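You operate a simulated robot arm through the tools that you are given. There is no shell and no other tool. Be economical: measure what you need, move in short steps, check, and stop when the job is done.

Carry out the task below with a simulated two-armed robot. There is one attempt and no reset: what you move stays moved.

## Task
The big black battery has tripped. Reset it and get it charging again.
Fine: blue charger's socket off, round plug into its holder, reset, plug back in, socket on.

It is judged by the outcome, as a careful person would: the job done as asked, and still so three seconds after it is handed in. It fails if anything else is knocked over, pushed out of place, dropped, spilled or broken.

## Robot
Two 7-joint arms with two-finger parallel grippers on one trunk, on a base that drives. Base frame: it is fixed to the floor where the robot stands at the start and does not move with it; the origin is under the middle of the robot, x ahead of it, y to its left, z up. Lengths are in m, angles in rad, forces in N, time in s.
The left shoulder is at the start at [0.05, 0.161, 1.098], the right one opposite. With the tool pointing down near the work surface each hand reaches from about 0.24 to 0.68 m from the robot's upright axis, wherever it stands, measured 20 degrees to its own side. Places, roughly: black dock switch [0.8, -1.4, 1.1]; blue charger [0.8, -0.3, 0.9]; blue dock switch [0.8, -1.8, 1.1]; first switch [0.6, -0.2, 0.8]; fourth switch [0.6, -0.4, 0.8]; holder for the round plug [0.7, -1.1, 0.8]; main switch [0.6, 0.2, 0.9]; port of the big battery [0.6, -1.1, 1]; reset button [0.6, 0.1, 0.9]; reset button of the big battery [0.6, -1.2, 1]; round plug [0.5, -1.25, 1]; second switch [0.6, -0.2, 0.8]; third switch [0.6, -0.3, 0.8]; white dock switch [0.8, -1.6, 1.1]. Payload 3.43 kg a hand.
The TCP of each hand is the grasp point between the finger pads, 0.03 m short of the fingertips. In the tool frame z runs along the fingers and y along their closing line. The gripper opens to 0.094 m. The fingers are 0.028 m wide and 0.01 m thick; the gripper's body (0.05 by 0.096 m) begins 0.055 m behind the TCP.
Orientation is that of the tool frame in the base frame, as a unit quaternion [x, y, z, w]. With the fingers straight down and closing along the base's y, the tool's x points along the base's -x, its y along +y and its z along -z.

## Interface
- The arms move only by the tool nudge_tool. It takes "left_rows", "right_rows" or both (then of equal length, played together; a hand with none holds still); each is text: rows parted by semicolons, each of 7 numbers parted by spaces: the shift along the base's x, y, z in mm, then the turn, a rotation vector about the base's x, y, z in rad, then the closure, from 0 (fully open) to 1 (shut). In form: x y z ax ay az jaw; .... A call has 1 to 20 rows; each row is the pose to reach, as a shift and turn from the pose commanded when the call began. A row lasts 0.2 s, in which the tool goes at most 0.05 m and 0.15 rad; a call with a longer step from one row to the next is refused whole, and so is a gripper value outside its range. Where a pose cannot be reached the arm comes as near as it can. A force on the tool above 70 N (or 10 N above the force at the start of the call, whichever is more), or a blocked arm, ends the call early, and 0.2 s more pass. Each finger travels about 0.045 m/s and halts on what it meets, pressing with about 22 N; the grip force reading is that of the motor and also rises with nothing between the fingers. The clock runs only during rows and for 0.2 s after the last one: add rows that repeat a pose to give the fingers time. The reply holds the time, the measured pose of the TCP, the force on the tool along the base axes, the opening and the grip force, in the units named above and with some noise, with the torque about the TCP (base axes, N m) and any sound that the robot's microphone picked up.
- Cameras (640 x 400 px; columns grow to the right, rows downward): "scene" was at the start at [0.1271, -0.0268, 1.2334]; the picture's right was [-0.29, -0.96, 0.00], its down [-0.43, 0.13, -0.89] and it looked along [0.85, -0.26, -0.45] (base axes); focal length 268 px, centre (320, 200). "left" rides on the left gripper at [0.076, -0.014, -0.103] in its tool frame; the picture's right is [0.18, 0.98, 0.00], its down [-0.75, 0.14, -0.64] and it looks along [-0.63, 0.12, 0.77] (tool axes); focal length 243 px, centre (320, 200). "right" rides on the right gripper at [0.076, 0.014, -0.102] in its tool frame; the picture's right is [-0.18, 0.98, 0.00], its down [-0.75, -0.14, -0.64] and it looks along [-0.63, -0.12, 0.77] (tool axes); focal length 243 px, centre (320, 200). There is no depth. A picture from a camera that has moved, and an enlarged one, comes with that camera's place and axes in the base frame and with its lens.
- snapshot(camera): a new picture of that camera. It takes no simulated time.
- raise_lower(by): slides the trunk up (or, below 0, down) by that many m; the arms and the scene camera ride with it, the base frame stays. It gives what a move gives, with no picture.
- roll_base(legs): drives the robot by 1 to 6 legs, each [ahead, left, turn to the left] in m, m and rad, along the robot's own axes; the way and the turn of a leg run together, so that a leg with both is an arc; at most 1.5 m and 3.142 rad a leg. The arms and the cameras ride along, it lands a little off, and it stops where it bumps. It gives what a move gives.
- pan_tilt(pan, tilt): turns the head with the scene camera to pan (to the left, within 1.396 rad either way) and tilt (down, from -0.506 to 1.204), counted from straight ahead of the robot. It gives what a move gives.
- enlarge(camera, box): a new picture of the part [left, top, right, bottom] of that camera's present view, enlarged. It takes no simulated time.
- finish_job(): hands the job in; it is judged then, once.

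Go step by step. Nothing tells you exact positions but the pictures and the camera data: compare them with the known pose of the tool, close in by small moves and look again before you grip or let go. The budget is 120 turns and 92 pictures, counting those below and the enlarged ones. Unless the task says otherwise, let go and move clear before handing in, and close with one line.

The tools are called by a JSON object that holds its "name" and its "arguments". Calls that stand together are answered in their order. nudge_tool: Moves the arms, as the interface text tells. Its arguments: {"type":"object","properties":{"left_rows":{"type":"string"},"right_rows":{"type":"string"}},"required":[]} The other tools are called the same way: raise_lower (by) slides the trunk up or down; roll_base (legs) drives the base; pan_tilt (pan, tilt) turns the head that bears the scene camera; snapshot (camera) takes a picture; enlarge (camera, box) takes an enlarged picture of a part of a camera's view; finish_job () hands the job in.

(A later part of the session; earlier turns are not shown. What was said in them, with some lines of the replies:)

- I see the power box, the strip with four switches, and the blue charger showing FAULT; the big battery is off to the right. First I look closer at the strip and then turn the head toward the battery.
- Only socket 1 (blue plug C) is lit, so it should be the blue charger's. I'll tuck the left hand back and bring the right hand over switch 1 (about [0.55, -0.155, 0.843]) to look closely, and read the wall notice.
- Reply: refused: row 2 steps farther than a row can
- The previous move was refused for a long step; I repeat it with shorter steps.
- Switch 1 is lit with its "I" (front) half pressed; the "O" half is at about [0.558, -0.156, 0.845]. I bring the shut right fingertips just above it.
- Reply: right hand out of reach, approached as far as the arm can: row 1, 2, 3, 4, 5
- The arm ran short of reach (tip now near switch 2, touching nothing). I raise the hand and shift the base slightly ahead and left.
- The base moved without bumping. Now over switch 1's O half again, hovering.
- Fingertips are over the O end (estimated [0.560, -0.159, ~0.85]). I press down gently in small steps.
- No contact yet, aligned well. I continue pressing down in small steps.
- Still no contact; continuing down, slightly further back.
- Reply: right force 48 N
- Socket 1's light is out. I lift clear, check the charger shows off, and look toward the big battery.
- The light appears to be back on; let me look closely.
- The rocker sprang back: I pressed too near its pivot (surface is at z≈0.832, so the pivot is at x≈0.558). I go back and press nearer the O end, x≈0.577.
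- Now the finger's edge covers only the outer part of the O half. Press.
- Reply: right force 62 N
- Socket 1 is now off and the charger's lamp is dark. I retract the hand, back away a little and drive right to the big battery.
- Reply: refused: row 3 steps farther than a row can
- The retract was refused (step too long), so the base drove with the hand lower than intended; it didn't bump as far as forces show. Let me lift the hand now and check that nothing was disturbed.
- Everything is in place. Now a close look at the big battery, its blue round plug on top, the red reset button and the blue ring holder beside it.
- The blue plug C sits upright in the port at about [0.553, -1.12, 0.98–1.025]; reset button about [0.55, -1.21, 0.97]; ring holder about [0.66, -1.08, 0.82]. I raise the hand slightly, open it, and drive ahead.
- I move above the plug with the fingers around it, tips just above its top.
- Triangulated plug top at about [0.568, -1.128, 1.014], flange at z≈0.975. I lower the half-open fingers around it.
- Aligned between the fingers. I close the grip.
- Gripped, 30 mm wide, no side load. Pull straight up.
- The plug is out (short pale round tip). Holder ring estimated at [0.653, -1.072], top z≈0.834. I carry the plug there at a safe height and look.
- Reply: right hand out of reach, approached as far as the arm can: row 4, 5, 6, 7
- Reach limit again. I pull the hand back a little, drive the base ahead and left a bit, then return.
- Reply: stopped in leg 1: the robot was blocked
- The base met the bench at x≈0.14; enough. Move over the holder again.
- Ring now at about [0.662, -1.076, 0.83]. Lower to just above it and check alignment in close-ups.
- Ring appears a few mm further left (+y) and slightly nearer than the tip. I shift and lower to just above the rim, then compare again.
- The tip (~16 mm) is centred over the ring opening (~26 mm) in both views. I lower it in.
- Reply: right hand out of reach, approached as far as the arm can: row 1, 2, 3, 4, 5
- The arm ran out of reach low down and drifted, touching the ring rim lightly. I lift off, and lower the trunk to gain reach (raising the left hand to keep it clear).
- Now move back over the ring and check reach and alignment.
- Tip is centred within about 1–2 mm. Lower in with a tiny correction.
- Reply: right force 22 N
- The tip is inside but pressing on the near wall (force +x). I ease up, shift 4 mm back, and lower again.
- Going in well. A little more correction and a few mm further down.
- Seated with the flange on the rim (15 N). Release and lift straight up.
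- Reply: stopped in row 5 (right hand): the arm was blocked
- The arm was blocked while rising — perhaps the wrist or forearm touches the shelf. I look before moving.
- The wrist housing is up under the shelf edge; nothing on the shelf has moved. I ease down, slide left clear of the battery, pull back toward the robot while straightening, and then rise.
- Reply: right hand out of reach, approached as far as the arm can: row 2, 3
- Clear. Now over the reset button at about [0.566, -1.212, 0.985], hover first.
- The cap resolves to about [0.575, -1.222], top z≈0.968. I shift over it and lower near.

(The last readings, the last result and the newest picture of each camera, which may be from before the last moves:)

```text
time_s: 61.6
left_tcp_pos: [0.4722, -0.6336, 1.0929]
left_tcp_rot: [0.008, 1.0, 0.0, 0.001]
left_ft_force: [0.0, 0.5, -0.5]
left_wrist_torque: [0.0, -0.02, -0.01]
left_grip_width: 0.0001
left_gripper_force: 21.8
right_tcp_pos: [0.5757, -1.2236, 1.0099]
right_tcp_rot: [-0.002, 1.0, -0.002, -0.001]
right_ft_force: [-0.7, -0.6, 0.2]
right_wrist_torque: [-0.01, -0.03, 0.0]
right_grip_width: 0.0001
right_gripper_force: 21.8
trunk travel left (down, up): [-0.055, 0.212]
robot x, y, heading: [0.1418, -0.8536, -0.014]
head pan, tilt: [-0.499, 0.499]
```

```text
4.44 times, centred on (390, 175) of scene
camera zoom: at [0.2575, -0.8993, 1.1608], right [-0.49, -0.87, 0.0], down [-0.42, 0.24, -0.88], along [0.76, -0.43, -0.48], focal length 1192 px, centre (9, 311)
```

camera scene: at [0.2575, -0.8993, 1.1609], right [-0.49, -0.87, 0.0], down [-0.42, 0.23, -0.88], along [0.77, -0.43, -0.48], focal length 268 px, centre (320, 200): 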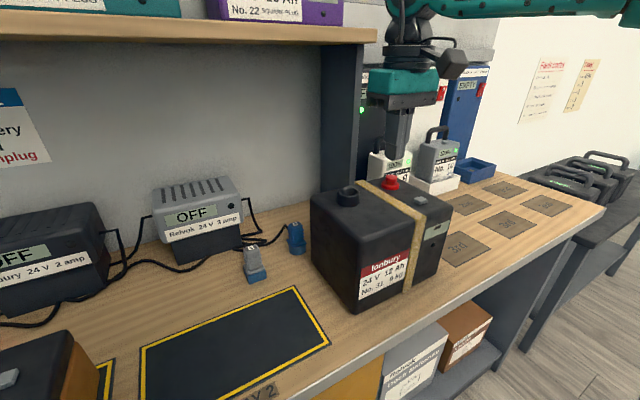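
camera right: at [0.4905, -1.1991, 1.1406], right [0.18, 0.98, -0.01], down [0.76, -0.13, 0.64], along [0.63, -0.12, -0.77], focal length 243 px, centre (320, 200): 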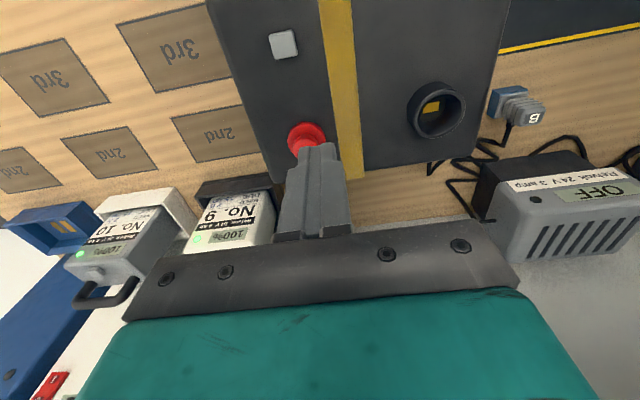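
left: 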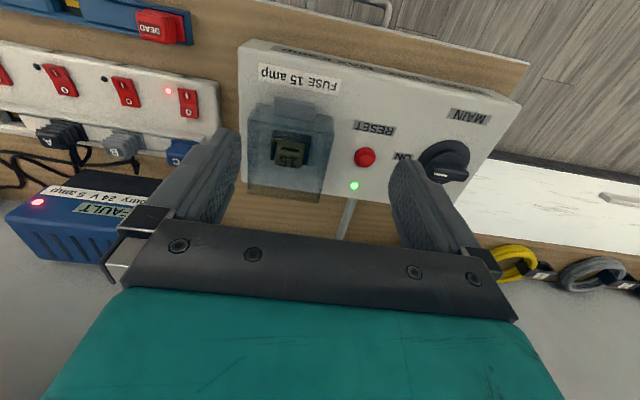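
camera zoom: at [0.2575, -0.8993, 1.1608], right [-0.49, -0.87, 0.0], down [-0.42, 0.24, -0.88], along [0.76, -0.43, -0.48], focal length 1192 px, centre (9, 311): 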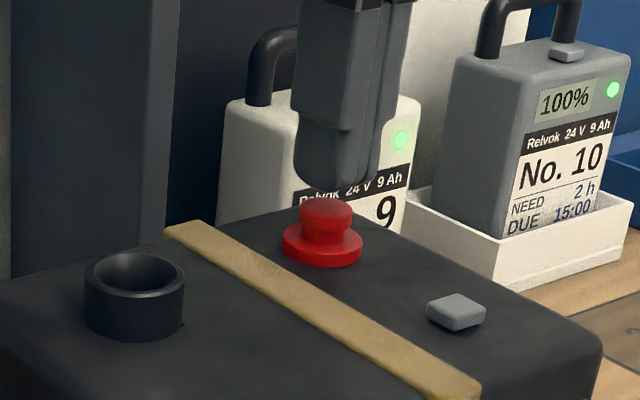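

Centred. Press down in small steps.

{"name": "nudge_tool", "arguments": {"right_rows": "0 1 -6 0 0 0 1;0 1 -11 0 0 0 1;0 1 -15 0 0 0 1;0 1 -18 0 0 0 1;0 1 -21 0 0 0 1;0 1 -21 0 0 0 1"}}

{"name": "enlarge", "arguments": {"camera": "scene", "box": [300, 150, 480, 310]}}

```text
time_s: 63.0
left_tcp_pos: [0.4727, -0.6333, 1.0942]
left_tcp_rot: [0.008, 1.0, 0.001, 0.001]
left_ft_force: [-0.1, 0.6, 0.7]
left_wrist_torque: [0.02, -0.04, 0.02]
left_grip_width: 0.0001
left_gripper_force: 22.0
right_tcp_pos: [0.575, -1.2244, 0.9893]
right_tcp_rot: [-0.001, 1.0, -0.003, 0.0]
right_ft_force: [2.3, 0.4, 2.4]
right_wrist_torque: [0.01, -0.1, -0.02]
right_grip_width: 0.0
right_gripper_force: 22.0
trunk travel left (down, up): [-0.055, 0.212]
robot x, y, heading: [0.1393, -0.8538, -0.012]
head pan, tilt: [-0.499, 0.499]
```

```text
2.50 times, centred on (390, 230) of scene
camera zoom: at [0.2574, -0.8991, 1.1608], right [-0.49, -0.87, 0.0], down [-0.42, 0.23, -0.88], along [0.76, -0.43, -0.48], focal length 671 px, centre (145, 125)
```

zoom: 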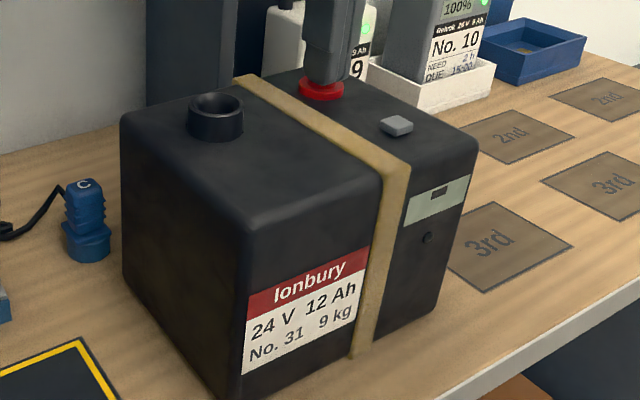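

Only light force so far; press further.

{"name": "nudge_tool", "arguments": {"right_rows": "0 0 -2 0 0 0 1;0 0 -4 0 0 0 1;0 0 -6 0 0 0 1;0 0 -8 0 0 0 1;0 0 -8 0 0 0 1"}}

{"name": "nudge_tool", "arguments": {"right_rows": "0 0 15 0 0 0 1;0 0 50 0 0 0 1;0 0 75 0 0 0 1"}}

{"name": "enlarge", "arguments": {"camera": "scene", "box": [300, 150, 480, 310]}}

```text
time_s: 64.2
left_tcp_pos: [0.4708, -0.6324, 1.0944]
left_tcp_rot: [0.008, 1.0, -0.001, 0.002]
left_ft_force: [-0.9, 0.1, -0.2]
left_wrist_torque: [0.0, 0.0, -0.03]
left_grip_width: 0.0
left_gripper_force: 21.7
right_tcp_pos: [0.5755, -1.224, 0.9847]
right_tcp_rot: [-0.002, 1.0, -0.004, 0.002]
right_ft_force: [0.5, -11.0, 30.3]
right_wrist_torque: [-0.26, -0.08, -0.05]
right_grip_width: 0.0
right_gripper_force: 21.7
trunk travel left (down, up): [-0.055, 0.212]
robot x, y, heading: [0.1366, -0.8532, -0.013]
head pan, tilt: [-0.499, 0.499]
```

```text
time_s: 65.0
left_tcp_pos: [0.4715, -0.6326, 1.0936]
left_tcp_rot: [0.008, 1.0, 0.0, 0.002]
left_ft_force: [0.2, -0.4, 0.4]
left_wrist_torque: [0.03, 0.01, -0.02]
left_grip_width: 0.0001
left_gripper_force: 21.6
right_tcp_pos: [0.577, -1.2209, 1.0567]
right_tcp_rot: [-0.001, 1.0, -0.002, -0.002]
right_ft_force: [-0.3, -0.6, -0.4]
right_wrist_torque: [-0.01, -0.01, -0.02]
right_grip_width: 0.0
right_gripper_force: 21.9
trunk travel left (down, up): [-0.055, 0.212]
robot x, y, heading: [0.1408, -0.8537, -0.011]
head pan, tilt: [-0.499, 0.499]
```

```text
2.50 times, centred on (390, 230) of scene
camera zoom: at [0.2574, -0.8991, 1.1607], right [-0.49, -0.87, 0.0], down [-0.42, 0.23, -0.88], along [0.77, -0.43, -0.48], focal length 671 px, centre (145, 125)
```

zoom: 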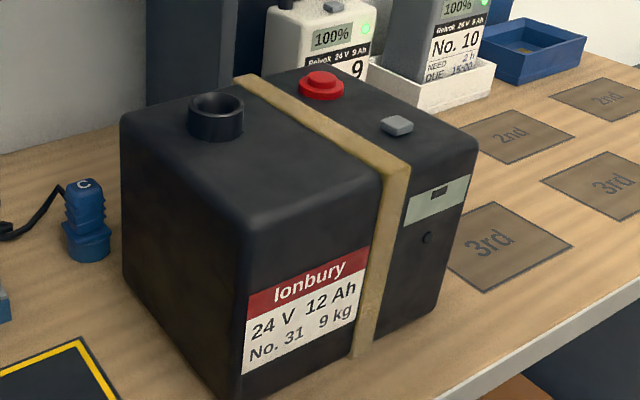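

The red button now stays pressed in: reset done. Next I fetch the plug, going by the lane left of the battery to stay below the shelf: back to [0.55, -1.03], down, then forward over the holder.

{"name": "nudge_tool", "arguments": {"right_rows": "-10 40 5 0 0 0 1;-20 85 5 0 0 0 1;-27 130 5 0 0 0 1;-27 170 0 0 0 0 1;-27 190 -25 0 0 0 1;-27 190 -65 0 0 0 1;-20 190 -100 0 0 0 1;10 190 -105 0 0 0 1;40 186 -108 0 0 0 1;65 170 -110 0 0 0 1;89 148 -112 0 0 0 1;89 148 -112 0 0 0 0.4;89 148 -112 0 0 0 0.4;89 148 -112 0 0 0 0.4"}}

{"name": "snapshot", "arguments": {"camera": "right"}}

{"name": "snapshot", "arguments": {"camera": "scene"}}

```text
time_s: 68.0
left_tcp_pos: [0.4725, -0.633, 1.0933]
left_tcp_rot: [0.008, 1.0, 0.0, 0.001]
left_ft_force: [-0.1, -0.5, 0.0]
left_wrist_torque: [-0.01, -0.03, -0.01]
left_grip_width: 0.0001
left_gripper_force: 22.1
right_tcp_pos: [0.6622, -1.0796, 0.9463]
right_tcp_rot: [-0.002, 1.0, -0.003, -0.001]
right_ft_force: [-0.4, -0.6, -0.2]
right_wrist_torque: [0.02, 0.0, 0.0]
right_grip_width: 0.0564
right_gripper_force: 0.1
trunk travel left (down, up): [-0.055, 0.212]
robot x, y, heading: [0.1379, -0.8539, -0.015]
head pan, tilt: [-0.499, 0.499]
```

```text
23 pictures are left
camera right: at [0.5868, -1.0674, 1.0486], right [0.18, 0.98, -0.01], down [0.76, -0.13, 0.64], along [0.63, -0.12, -0.77], focal length 243 px, centre (320, 200)
```

right: 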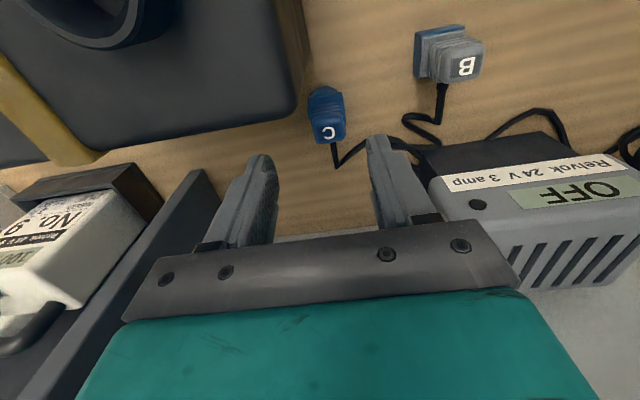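

```text
22 pictures are left
camera scene: at [0.2575, -0.8993, 1.1608], right [-0.49, -0.87, 0.0], down [-0.42, 0.24, -0.88], along [0.76, -0.43, -0.48], focal length 268 px, centre (320, 200)
```

scene: 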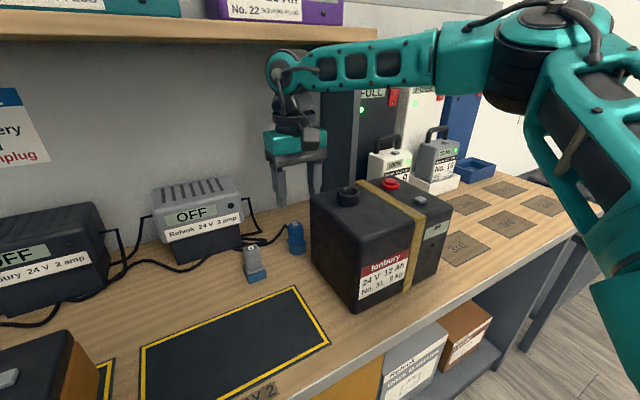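

Plug C stands in the holder as left. Lower onto it at the known pose and grip.

{"name": "nudge_tool", "arguments": {"right_rows": "5 6 -15 0 0 0 0.4;5 6 -45 0 0 0 0.4;5 6 -70 0 0 0 0.4;5 6 -88 0 0 0 0.4;5 6 -88 0 0 0 0.4"}}

{"name": "enlarge", "arguments": {"camera": "right", "box": [220, 50, 440, 250]}}

```text
time_s: 69.2
left_tcp_pos: [0.4727, -0.634, 1.0941]
left_tcp_rot: [0.008, 1.0, 0.0, 0.001]
left_ft_force: [0.7, 0.1, 0.3]
left_wrist_torque: [0.02, 0.01, 0.01]
left_grip_width: 0.0001
left_gripper_force: 21.5
right_tcp_pos: [0.6633, -1.0741, 0.8595]
right_tcp_rot: [-0.003, 1.0, -0.001, 0.0]
right_ft_force: [0.4, 0.2, -0.4]
right_wrist_torque: [0.02, 0.0, 0.0]
right_grip_width: 0.0564
right_gripper_force: 0.1
right hand out of reach, approached as far as the arm can: row 4, 5
trunk travel left (down, up): [-0.055, 0.212]
robot x, y, heading: [0.1407, -0.8544, -0.018]
head pan, tilt: [-0.499, 0.499]
```

```text
2.00 times, centred on (330, 150) of right
camera zoom: at [0.5879, -1.0617, 0.9615], right [0.18, 0.98, 0.0], down [0.75, -0.14, 0.64], along [0.63, -0.12, -0.77], focal length 485 px, centre (300, 300)
```

zoom: 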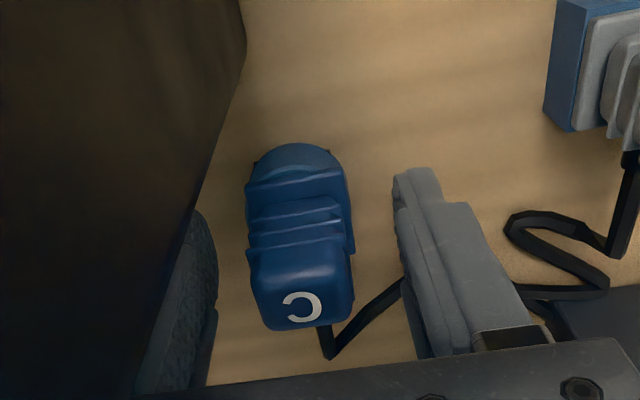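

Within 4 mm of the earlier grip (I'll account for it). Close the fingers.

{"name": "nudge_tool", "arguments": {"right_rows": "0 0 0 0 0 0 0.6;0 0 0 0 0 0 0.8;0 0 0 0 0 0 1;0 0 0 0 0 0 1;0 0 0 0 0 0 1"}}

{"name": "nudge_tool", "arguments": {"right_rows": "0 0 8 0 0 0 1;0 0 18 0 0 0 1;0 0 32 0 0 0 1;0 0 50 0 0 0 1;0 0 62 0 0 0 1"}}

{"name": "enlarge", "arguments": {"camera": "scene", "box": [220, 120, 460, 290]}}

```text
time_s: 70.4
left_tcp_pos: [0.4716, -0.6326, 1.0931]
left_tcp_rot: [0.008, 1.0, 0.0, 0.001]
left_ft_force: [0.4, -0.5, 0.3]
left_wrist_torque: [-0.01, -0.04, -0.02]
left_grip_width: 0.0003
left_gripper_force: 22.3
right_tcp_pos: [0.6626, -1.0751, 0.8596]
right_tcp_rot: [-0.001, 1.0, -0.002, -0.001]
right_ft_force: [-0.1, -0.2, -0.5]
right_wrist_torque: [-0.03, 0.0, 0.02]
right_grip_width: 0.0294
right_gripper_force: 21.7
trunk travel left (down, up): [-0.055, 0.212]
robot x, y, heading: [0.1379, -0.8526, -0.013]
head pan, tilt: [-0.499, 0.499]
```

```text
time_s: 71.6
left_tcp_pos: [0.4718, -0.6326, 1.0937]
left_tcp_rot: [0.007, 1.0, 0.0, 0.0]
left_ft_force: [0.0, -0.8, 0.1]
left_wrist_torque: [-0.04, 0.01, 0.0]
left_grip_width: 0.0
left_gripper_force: 22.5
right_tcp_pos: [0.6644, -1.0738, 0.9214]
right_tcp_rot: [-0.001, 1.0, -0.003, -0.001]
right_ft_force: [0.6, 0.4, -1.4]
right_wrist_torque: [0.02, -0.01, -0.01]
right_grip_width: 0.0296
right_gripper_force: 21.9
trunk travel left (down, up): [-0.055, 0.212]
robot x, y, heading: [0.1405, -0.8546, -0.016]
head pan, tilt: [-0.499, 0.499]
```

```text
2.35 times, centred on (340, 205) of scene
camera zoom: at [0.2575, -0.8993, 1.1608], right [-0.49, -0.87, 0.0], down [-0.42, 0.24, -0.88], along [0.76, -0.43, -0.48], focal length 631 px, centre (273, 188)
```

zoom: 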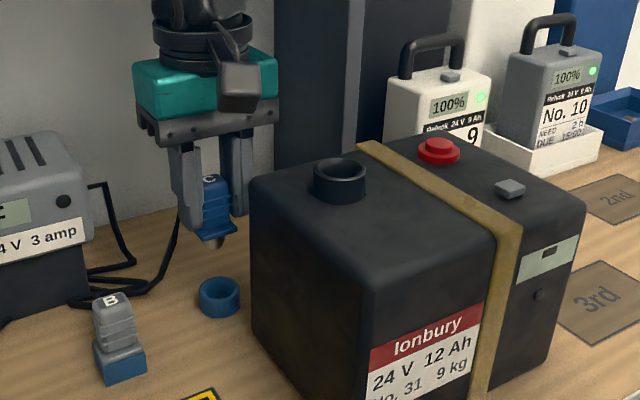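

Plug lifted clear of the ring. I take it out by the same lane, up, and over the battery port.

{"name": "nudge_tool", "arguments": {"right_rows": "0 20 4 0 0 0 1;-12 40 6 0 0 0 1;-45 45 8 0 0 0 1;-80 45 10 0 0 0 1;-108 45 25 0 0 0 1;-108 45 65 0 0 0 1;-108 45 105 0 0 0 1;-108 45 145 0 0 0 1;-104 20 158 0 0 0 1;-101 -20 158 0 0 0 1;-101 -54 158 0 0 0 1;-101 -54 158 0 0 0 1"}}

{"name": "enlarge", "arguments": {"camera": "right", "box": [230, 60, 410, 210]}}

{"name": "enlarge", "arguments": {"camera": "scene", "box": [290, 110, 410, 220]}}

```text
time_s: 74.2
left_tcp_pos: [0.4722, -0.6337, 1.0935]
left_tcp_rot: [0.008, 1.0, 0.0, 0.001]
left_ft_force: [-0.3, 0.9, 0.6]
left_wrist_torque: [-0.01, 0.01, 0.05]
left_grip_width: 0.0
left_gripper_force: 22.3
right_tcp_pos: [0.5635, -1.1282, 1.0795]
right_tcp_rot: [-0.002, 1.0, -0.003, 0.0]
right_ft_force: [-0.2, 0.2, -0.5]
right_wrist_torque: [-0.01, 0.01, -0.02]
right_grip_width: 0.0296
right_gripper_force: 21.8
right hand out of reach, approached as far as the arm can: row 1, 2
trunk travel left (down, up): [-0.055, 0.212]
robot x, y, heading: [0.1408, -0.8487, -0.014]
head pan, tilt: [-0.499, 0.499]
```

```text
2.67 times, centred on (320, 135) of right
camera zoom: at [0.4883, -1.1147, 1.1816], right [0.18, 0.98, -0.01], down [0.76, -0.13, 0.64], along [0.63, -0.12, -0.77], focal length 647 px, centre (320, 373)
```

zoom: 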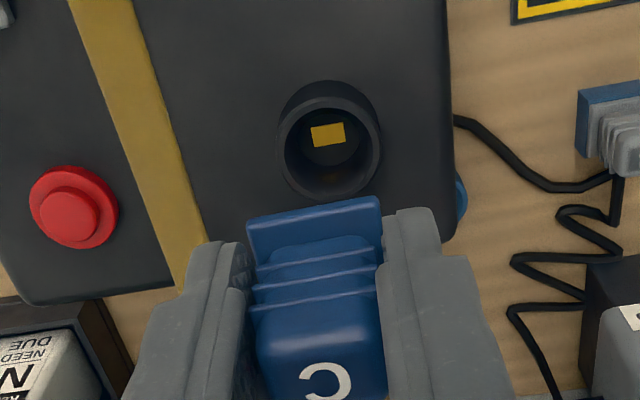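

```text
3.64 times, centred on (350, 165) of scene
camera zoom: at [0.2575, -0.8993, 1.1608], right [-0.49, -0.87, 0.0], down [-0.42, 0.23, -0.88], along [0.76, -0.43, -0.48], focal length 976 px, centre (211, 327)
```

zoom: 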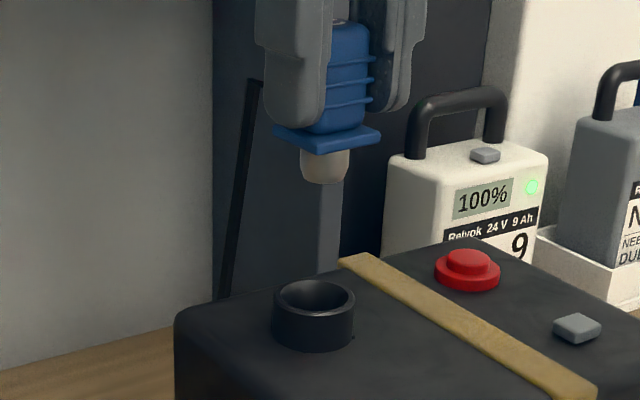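

The port is at about [0.567, -1.128]; comparing views, the plug needs about 3 mm left and 2 mm nearer. I shift and lower partway, then compare again.

{"name": "nudge_tool", "arguments": {"right_rows": "-2 3 -5 0 0 0 1;-2 3 -15 0 0 0 1;-2 3 -27 0 0 0 1;-2 3 -34 0 0 0 1;-2 3 -34 0 0 0 1"}}

{"name": "enlarge", "arguments": {"camera": "right", "box": [260, 70, 380, 170]}}

{"name": "enlarge", "arguments": {"camera": "scene", "box": [310, 140, 390, 210]}}

```text
time_s: 75.4
left_tcp_pos: [0.4714, -0.6338, 1.0935]
left_tcp_rot: [0.008, 1.0, -0.001, 0.002]
left_ft_force: [0.3, -0.4, -0.4]
left_wrist_torque: [-0.01, 0.03, 0.01]
left_grip_width: 0.0001
left_gripper_force: 21.5
right_tcp_pos: [0.5606, -1.1232, 1.0433]
right_tcp_rot: [-0.001, 1.0, -0.003, -0.001]
right_ft_force: [0.6, 0.0, -0.9]
right_wrist_torque: [-0.01, 0.01, 0.02]
right_grip_width: 0.0291
right_gripper_force: 21.6
trunk travel left (down, up): [-0.055, 0.212]
robot x, y, heading: [0.1375, -0.8525, -0.014]
head pan, tilt: [-0.499, 0.499]
```

```text
4.00 times, centred on (320, 120) of right
camera zoom: at [0.4852, -1.1101, 1.1461], right [0.18, 0.98, -0.01], down [0.76, -0.14, 0.64], along [0.63, -0.12, -0.77], focal length 970 px, centre (320, 520)
```

zoom: 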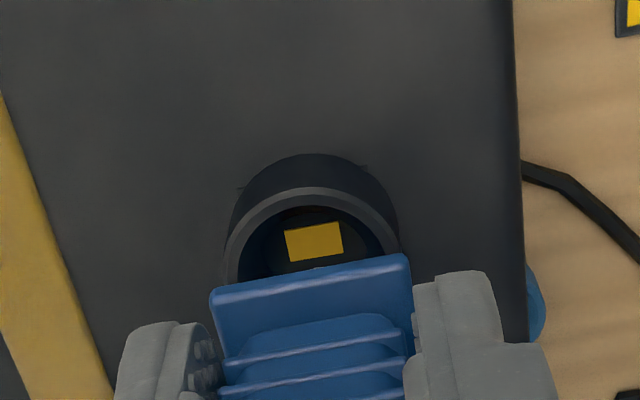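

```text
5.71 times, centred on (350, 175) of scene
camera zoom: at [0.2575, -0.8993, 1.1608], right [-0.49, -0.87, 0.0], down [-0.42, 0.24, -0.88], along [0.76, -0.43, -0.48], focal length 1533 px, centre (149, 343)
```

zoom: 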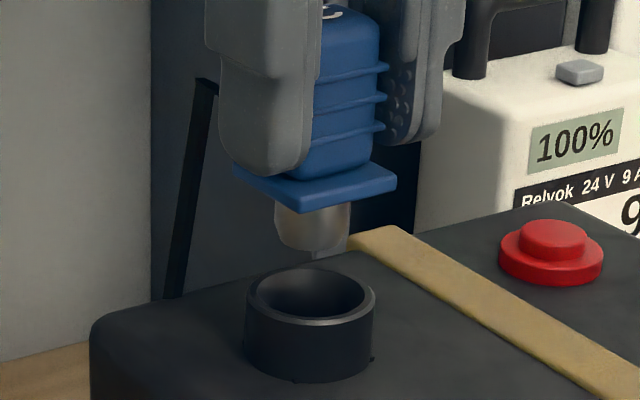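

Both views show the tip centred on the port. I lower it in small steps with force watching.

{"name": "nudge_tool", "arguments": {"right_rows": "0 0 -5 0 0 0 1;0 0 -9 0 0 0 1;0 0 -13 0 0 0 1;0 0 -17 0 0 0 1;0 0 -20 0 0 0 1"}}

{"name": "enlarge", "arguments": {"camera": "scene", "box": [310, 140, 390, 210]}}

```text
time_s: 76.6
left_tcp_pos: [0.4718, -0.6329, 1.0932]
left_tcp_rot: [0.008, 1.0, 0.0, 0.001]
left_ft_force: [-0.4, 0.2, -0.3]
left_wrist_torque: [0.02, -0.01, 0.0]
left_grip_width: 0.0
left_gripper_force: 22.4
right_tcp_pos: [0.5601, -1.1252, 1.0237]
right_tcp_rot: [-0.002, 1.0, -0.003, -0.001]
right_ft_force: [0.4, -0.6, -1.2]
right_wrist_torque: [0.0, 0.02, -0.03]
right_grip_width: 0.0296
right_gripper_force: 22.1
trunk travel left (down, up): [-0.055, 0.212]
robot x, y, heading: [0.1385, -0.8527, -0.012]
head pan, tilt: [-0.499, 0.499]
```

```text
5.71 times, centred on (350, 175) of scene
camera zoom: at [0.2575, -0.8994, 1.1608], right [-0.49, -0.87, 0.0], down [-0.42, 0.24, -0.88], along [0.76, -0.43, -0.48], focal length 1533 px, centre (149, 343)
```

zoom: 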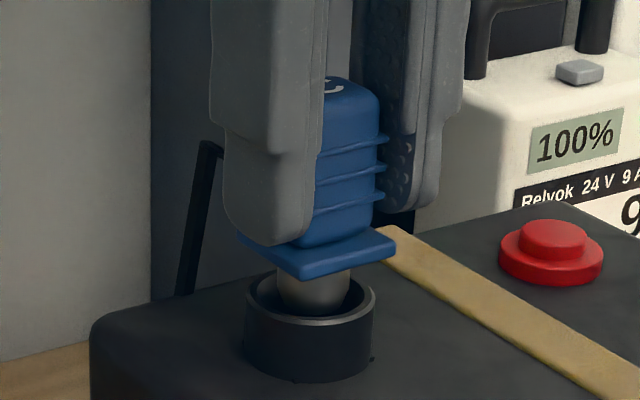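

Tip is inside the port with no force. Continue to the seat.

{"name": "nudge_tool", "arguments": {"right_rows": "0 0 -3 0 0 0 1;0 0 -6 0 0 0 1;0 0 -9 0 0 0 1;0 0 -12 0 0 0 1;0 0 -15 0 0 0 1"}}

{"name": "enlarge", "arguments": {"camera": "scene", "box": [310, 140, 390, 210]}}

```text
time_s: 77.8
left_tcp_pos: [0.4728, -0.6324, 1.0936]
left_tcp_rot: [0.007, 1.0, 0.001, 0.001]
left_ft_force: [0.4, -0.3, -0.7]
left_wrist_torque: [0.02, 0.03, 0.04]
left_grip_width: 0.0
left_gripper_force: 21.8
right_tcp_pos: [0.5614, -1.1251, 1.0096]
right_tcp_rot: [-0.002, 1.0, -0.003, 0.0]
right_ft_force: [2.9, -5.0, 7.9]
right_wrist_torque: [-0.05, -0.09, -0.01]
right_grip_width: 0.0295
right_gripper_force: 21.6
trunk travel left (down, up): [-0.055, 0.212]
robot x, y, heading: [0.1417, -0.8555, -0.013]
head pan, tilt: [-0.499, 0.499]
```

```text
5.71 times, centred on (350, 175) of scene
camera zoom: at [0.2572, -0.8995, 1.161], right [-0.49, -0.87, 0.0], down [-0.42, 0.24, -0.88], along [0.76, -0.43, -0.48], focal length 1533 px, centre (149, 343)
```

zoom: 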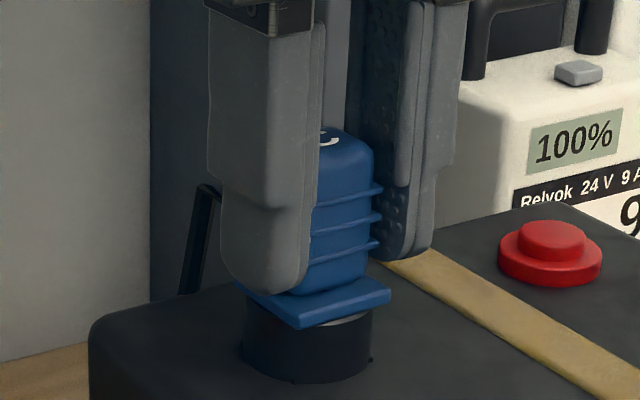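

Nearly seated (8 N). Small correction along the side forces and push the last few mm.

{"name": "nudge_tool", "arguments": {"right_rows": "1 -1 -2 0 0 0 1;1 -1 -4 0 0 0 1;1 -1 -7 0 0 0 1;1 -1 -10 0 0 0 1"}}

{"name": "enlarge", "arguments": {"camera": "scene", "box": [310, 140, 390, 210]}}

```text
time_s: 78.8
left_tcp_pos: [0.4706, -0.6324, 1.0943]
left_tcp_rot: [0.007, 1.0, 0.0, 0.002]
left_ft_force: [-0.5, -0.1, -0.6]
left_wrist_torque: [-0.03, 0.01, 0.0]
left_grip_width: 0.0001
left_gripper_force: 22.0
right_tcp_pos: [0.5606, -1.1246, 1.0041]
right_tcp_rot: [0.0, 1.0, -0.002, 0.004]
right_ft_force: [2.1, -9.9, 40.2]
right_wrist_torque: [-0.02, -0.01, 0.02]
right_grip_width: 0.0297
right_gripper_force: 22.5
trunk travel left (down, up): [-0.055, 0.212]
robot x, y, heading: [0.1395, -0.8565, -0.014]
head pan, tilt: [-0.499, 0.499]
```

```text
5.71 times, centred on (350, 175) of scene
camera zoom: at [0.2553, -0.8989, 1.1616], right [-0.49, -0.87, 0.0], down [-0.41, 0.23, -0.88], along [0.77, -0.43, -0.48], focal length 1533 px, centre (149, 343)
```

zoom: 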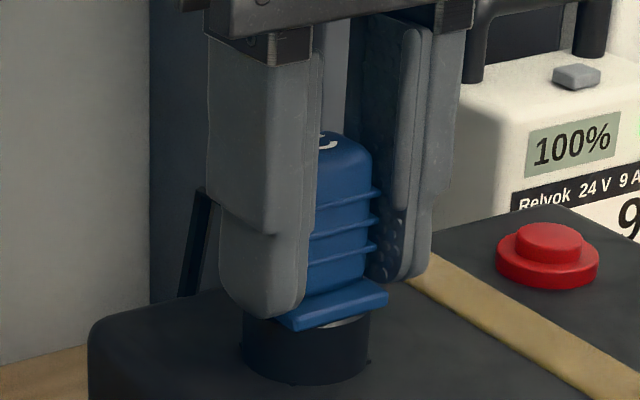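

The plug has bottomed (40 N, flange on the collar as it was at first). Relieve, release and check.

{"name": "nudge_tool", "arguments": {"right_rows": "0 0 6 0 0 0 1;0 0 8 0 0 0 0.6;0 0 8 0 0 0 0.4;0 0 8 0 0 0 0.4;0 0 8 0 0 0 0.4;0 0 35 0 0 0 0.4;0 0 75 0 0 0 0.4"}}

{"name": "enlarge", "arguments": {"camera": "scene", "box": [310, 140, 390, 210]}}

{"name": "enlarge", "arguments": {"camera": "right", "box": [220, 40, 420, 220]}}

```text
time_s: 80.4
left_tcp_pos: [0.4714, -0.6335, 1.0933]
left_tcp_rot: [0.008, 1.0, 0.0, 0.001]
left_ft_force: [-0.4, -0.2, 0.4]
left_wrist_torque: [0.02, -0.03, 0.02]
left_grip_width: 0.0
left_gripper_force: 21.7
right_tcp_pos: [0.5625, -1.1252, 1.0745]
right_tcp_rot: [-0.001, 1.0, -0.003, -0.002]
right_ft_force: [-0.7, 0.0, -1.4]
right_wrist_torque: [0.0, -0.02, -0.02]
right_grip_width: 0.056
right_gripper_force: 0.2
trunk travel left (down, up): [-0.055, 0.212]
robot x, y, heading: [0.1406, -0.8537, -0.007]
head pan, tilt: [-0.499, 0.499]
```

```text
5.71 times, centred on (350, 175) of scene
camera zoom: at [0.2573, -0.8991, 1.1608], right [-0.49, -0.87, 0.0], down [-0.42, 0.23, -0.88], along [0.77, -0.43, -0.48], focal length 1533 px, centre (149, 343)
```

zoom: 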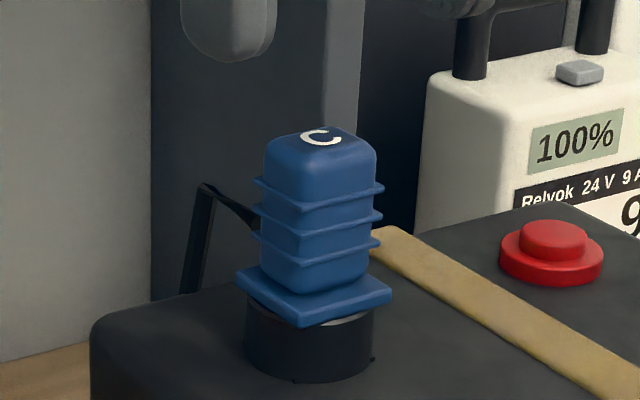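

```text
2.22 times, centred on (320, 130) of right
camera zoom: at [0.4862, -1.1123, 1.1772], right [0.18, 0.98, -0.01], down [0.76, -0.13, 0.64], along [0.63, -0.12, -0.77], focal length 539 px, centre (320, 356)
```

zoom: 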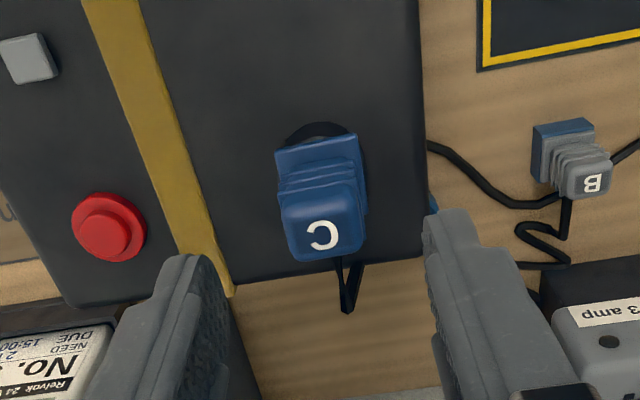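

Plug is seated in the port as it was originally. I retract both hands, restore the trunk height, and drive back to the socket strip.

{"name": "nudge_tool", "arguments": {"left_rows": "-20 10 0 0 0 0 1;-45 20 5 0 0 0 1;-70 30 5 0 0 0 1;-95 40 5 0 0 0 1;-120 50 5 0 0 0 1;-140 55 5 0 0 0 1", "right_rows": "-5 0 20 0 0 0 0.4;-35 -5 40 0 0 0 0.7;-70 -15 55 0 0 0 1;-110 -25 60 0 0 0 1;-150 -35 60 0 0 0 1;-180 -45 60 0 0 0 1"}}

{"name": "raise_lower", "arguments": {"by": 0.07}}

```text
time_s: 81.8
left_tcp_pos: [0.3352, -0.5865, 1.0971]
left_tcp_rot: [0.008, 1.0, 0.0, 0.001]
left_ft_force: [-0.7, -0.8, -0.1]
left_wrist_torque: [-0.01, 0.0, 0.06]
left_grip_width: 0.0002
left_gripper_force: 21.5
left hand out of reach, approached as far as the arm can: row 6
right_tcp_pos: [0.3817, -1.1707, 1.1317]
right_tcp_rot: [-0.001, 1.0, -0.003, -0.002]
right_ft_force: [-0.4, -0.6, -0.9]
right_wrist_torque: [-0.01, 0.03, 0.05]
right_grip_width: 0.0
right_gripper_force: 22.3
trunk travel left (down, up): [-0.055, 0.212]
robot x, y, heading: [0.1391, -0.8532, -0.015]
head pan, tilt: [-0.499, 0.499]
```

```text
time_s: 82.9
left_tcp_pos: [0.3353, -0.5853, 1.1675]
left_tcp_rot: [0.008, 1.0, 0.001, 0.0]
left_ft_force: [-0.9, -1.1, -0.4]
left_wrist_torque: [0.01, 0.02, 0.0]
left_grip_width: 0.0
left_gripper_force: 22.3
right_tcp_pos: [0.383, -1.1707, 1.2015]
right_tcp_rot: [-0.001, 1.0, -0.003, -0.001]
right_ft_force: [-1.0, 0.6, 0.3]
right_wrist_torque: [0.03, 0.02, 0.02]
right_grip_width: 0.0001
right_gripper_force: 21.7
trunk travel left (down, up): [-0.125, 0.142]
robot x, y, heading: [0.1381, -0.8524, -0.012]
head pan, tilt: [-0.499, 0.499]
```

Hands are clear and high. Drive back to the strip.

{"name": "roll_base", "arguments": {"legs": [[-0.14, 0, 0.012], [0, 0.93, 0], [0.07, 0, 0]]}}

{"name": "snapshot", "arguments": {"camera": "scene"}}

```text
time_s: 93.0
left_tcp_pos: [0.2731, 0.3493, 1.167]
left_tcp_rot: [0.005, 1.0, 0.0, 0.001]
left_ft_force: [0.6, 0.1, -1.0]
left_wrist_torque: [0.0, 0.03, 0.0]
left_grip_width: 0.0002
left_gripper_force: 21.9
right_tcp_pos: [0.3229, -0.236, 1.2011]
right_tcp_rot: [-0.004, 1.0, -0.003, -0.002]
right_ft_force: [0.3, -0.5, -0.2]
right_wrist_torque: [-0.03, 0.02, 0.01]
right_grip_width: 0.0
right_gripper_force: 22.2
trunk travel left (down, up): [-0.125, 0.142]
robot x, y, heading: [0.0752, 0.0789, -0.007]
head pan, tilt: [-0.499, 0.499]
```

```text
10 pictures are left
camera scene: at [0.1961, 0.0343, 1.2307], right [-0.49, -0.87, 0.0], down [-0.42, 0.23, -0.88], along [0.77, -0.43, -0.48], focal length 268 px, centre (320, 200)
```

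scene: 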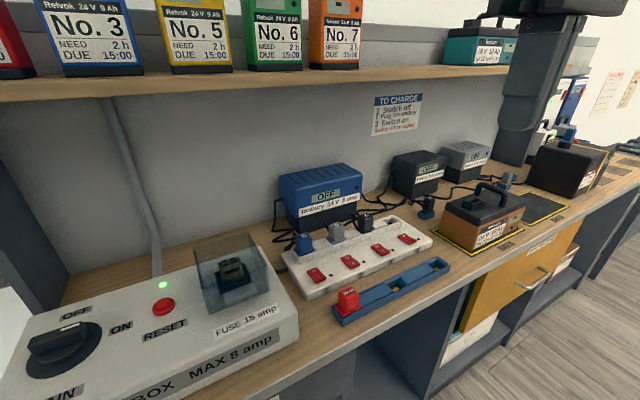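

Charger shows OFF and everything looks in place. I bring the shut fingers over the front ("I") half of switch 1, about [0.541, -0.158].

{"name": "nudge_tool", "arguments": {"right_rows": "30 10 -20 0 0 0 1;65 22 -40 0 0 0 1;100 34 -65 0 0 0 1;135 46 -90 0 0 0 1;165 58 -115 0 0 0 1;195 70 -145 0 0 0 1;218 78 -175 0 0 0 1;218 78 -220 0 0 0 1;218 78 -262 0 0 0 1;218 78 -305 0 0 0 1;218 78 -318 0 0 0 1;218 78 -318 0 0 0 1"}}

{"name": "enlarge", "arguments": {"camera": "right", "box": [200, 60, 440, 210]}}

```text
time_s: 95.6
left_tcp_pos: [0.2723, 0.3482, 1.1692]
left_tcp_rot: [0.006, 1.0, -0.001, 0.001]
left_ft_force: [-0.8, -1.3, -0.2]
left_wrist_torque: [-0.02, 0.0, 0.0]
left_grip_width: 0.0
left_gripper_force: 21.7
right_tcp_pos: [0.5388, -0.1584, 0.8833]
right_tcp_rot: [-0.004, 1.0, -0.003, -0.001]
right_ft_force: [-0.5, -0.4, 0.1]
right_wrist_torque: [0.03, -0.01, 0.02]
right_grip_width: 0.0
right_gripper_force: 22.1
trunk travel left (down, up): [-0.125, 0.142]
robot x, y, heading: [0.0772, 0.0768, -0.01]
head pan, tilt: [-0.499, 0.499]
```

```text
2.67 times, centred on (320, 135) of right
camera zoom: at [0.4632, -0.1469, 0.9857], right [0.18, 0.98, -0.01], down [0.76, -0.13, 0.64], along [0.63, -0.12, -0.77], focal length 647 px, centre (320, 373)
```

zoom: 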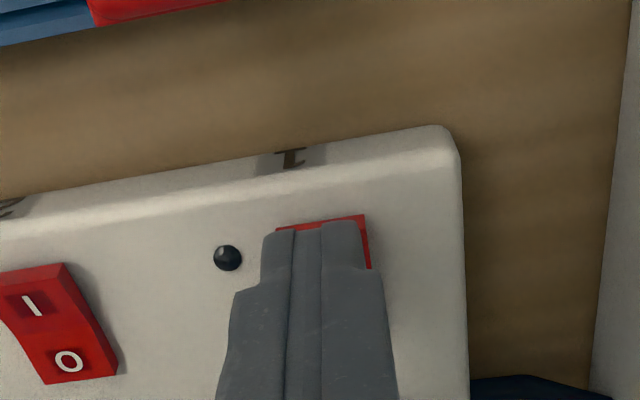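

Finger covers the I half. Press down.

{"name": "nudge_tool", "arguments": {"right_rows": "-2 -2 -8 0 0 0 1;-2 -2 -14 0 0 0 1;-2 -2 -18 0 0 0 1;-2 -2 -22 0 0 0 1;-2 -2 -25 0 0 0 1;-2 -2 -28 0 0 0 1;-2 -2 -30 0 0 0 1"}}

{"name": "nudge_tool", "arguments": {"right_rows": "0 0 20 0 0 0 1;0 0 60 0 0 0 1;-20 0 100 0 0 0 1"}}

{"name": "enlarge", "arguments": {"camera": "scene", "box": [260, 150, 460, 310]}}

```text
time_s: 97.2
left_tcp_pos: [0.2657, 0.3487, 1.1691]
left_tcp_rot: [0.006, 1.0, -0.001, 0.004]
left_ft_force: [0.1, -0.2, 0.2]
left_wrist_torque: [0.02, -0.02, 0.02]
left_grip_width: 0.0
left_gripper_force: 22.4
right_tcp_pos: [0.5371, -0.16, 0.8603]
right_tcp_rot: [-0.003, 1.0, -0.003, 0.006]
right_ft_force: [-13.2, -14.2, 54.5]
right_wrist_torque: [-0.39, -0.38, 0.08]
right_grip_width: 0.0001
right_gripper_force: 21.6
trunk travel left (down, up): [-0.125, 0.142]
robot x, y, heading: [0.0773, 0.0775, -0.008]
head pan, tilt: [-0.499, 0.499]
```

```text
time_s: 98.0
left_tcp_pos: [0.2725, 0.3492, 1.1689]
left_tcp_rot: [0.005, 1.0, 0.0, 0.002]
left_ft_force: [0.7, 0.4, -0.7]
left_wrist_torque: [0.01, -0.01, 0.0]
left_grip_width: 0.0
left_gripper_force: 22.4
right_tcp_pos: [0.5176, -0.1574, 0.9516]
right_tcp_rot: [-0.004, 1.0, -0.003, -0.001]
right_ft_force: [-1.0, 0.1, 0.1]
right_wrist_torque: [-0.03, -0.01, -0.02]
right_grip_width: 0.0
right_gripper_force: 21.9
trunk travel left (down, up): [-0.125, 0.142]
robot x, y, heading: [0.0782, 0.0795, -0.017]
head pan, tilt: [-0.499, 0.499]
```

```text
2.50 times, centred on (360, 230) of scene
camera zoom: at [0.1946, 0.0345, 1.2308], right [-0.49, -0.87, 0.0], down [-0.42, 0.23, -0.88], along [0.77, -0.43, -0.48], focal length 671 px, centre (220, 125)
```

zoom: 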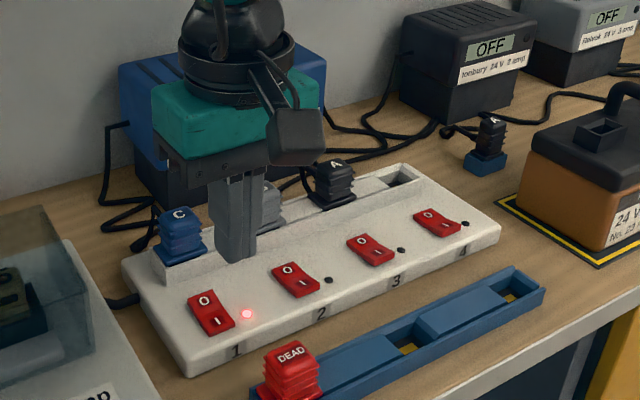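

Socket 1 is lit again. I retract the hand and read the charger's display and the battery.

{"name": "nudge_tool", "arguments": {"right_rows": "-25 -8 35 0 0 0 1;-60 -18 60 0 0 0 1;-95 -28 85 0 0 0 1;-130 -40 110 0 0 0 1;-165 -60 130 0 0 0 1;-190 -85 150 0 0 0 1"}}

{"name": "enlarge", "arguments": {"camera": "scene", "box": [260, 130, 460, 310]}}

{"name": "enlarge", "arguments": {"camera": "scene", "box": [480, 90, 640, 220]}}

```text
time_s: 99.4
left_tcp_pos: [0.2716, 0.3488, 1.1674]
left_tcp_rot: [0.005, 1.0, 0.0, 0.002]
left_ft_force: [0.2, 0.8, -0.6]
left_wrist_torque: [0.01, 0.02, -0.01]
left_grip_width: 0.0
left_gripper_force: 22.0
right_tcp_pos: [0.3263, -0.2449, 1.1013]
right_tcp_rot: [-0.004, 1.0, -0.002, 0.0]
right_ft_force: [0.5, -0.1, 0.5]
right_wrist_torque: [0.02, 0.02, -0.01]
right_grip_width: 0.0
right_gripper_force: 21.7
trunk travel left (down, up): [-0.125, 0.142]
robot x, y, heading: [0.0769, 0.0795, -0.004]
head pan, tilt: [-0.499, 0.499]
```

```text
2.22 times, centred on (360, 220) of scene
camera zoom: at [0.1951, 0.0339, 1.2308], right [-0.49, -0.87, 0.0], down [-0.42, 0.23, -0.88], along [0.77, -0.43, -0.48], focal length 596 px, centre (231, 156)
```

zoom: 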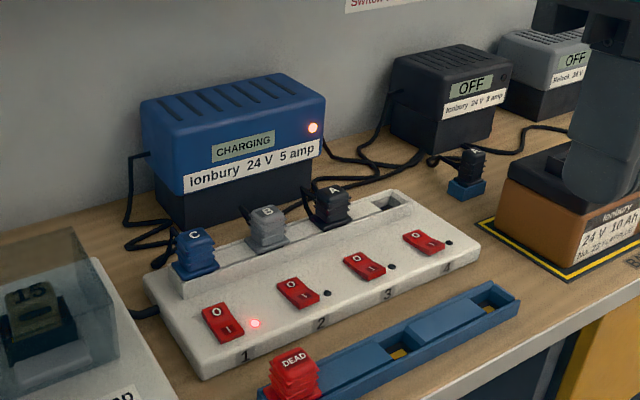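

```text
3.08 times, centred on (560, 155) of scene
camera zoom: at [0.1951, 0.0339, 1.2308], right [-0.49, -0.87, 0.0], down [-0.42, 0.23, -0.88], along [0.77, -0.43, -0.48], focal length 825 px, centre (-418, 338)
```

zoom: 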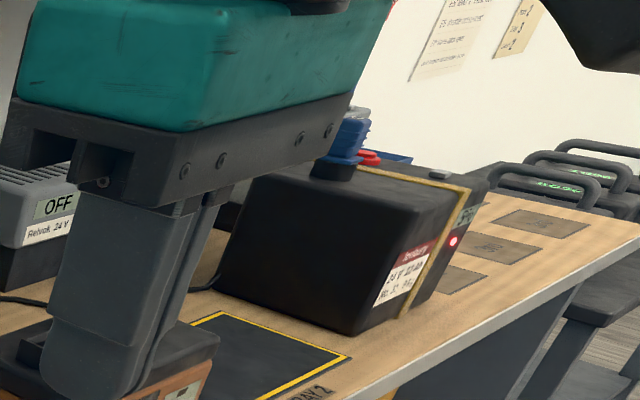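

The blue charger now reads CHARGING and socket 1 is lit. The plug is in its port, the battery's lamp is on, and both hands are clear.

{"name": "finish_job", "arguments": {}}

```text
The job is handed in.
```

The big black battery is reset and plugged back in, and the blue charger reads CHARGING with its socket on.
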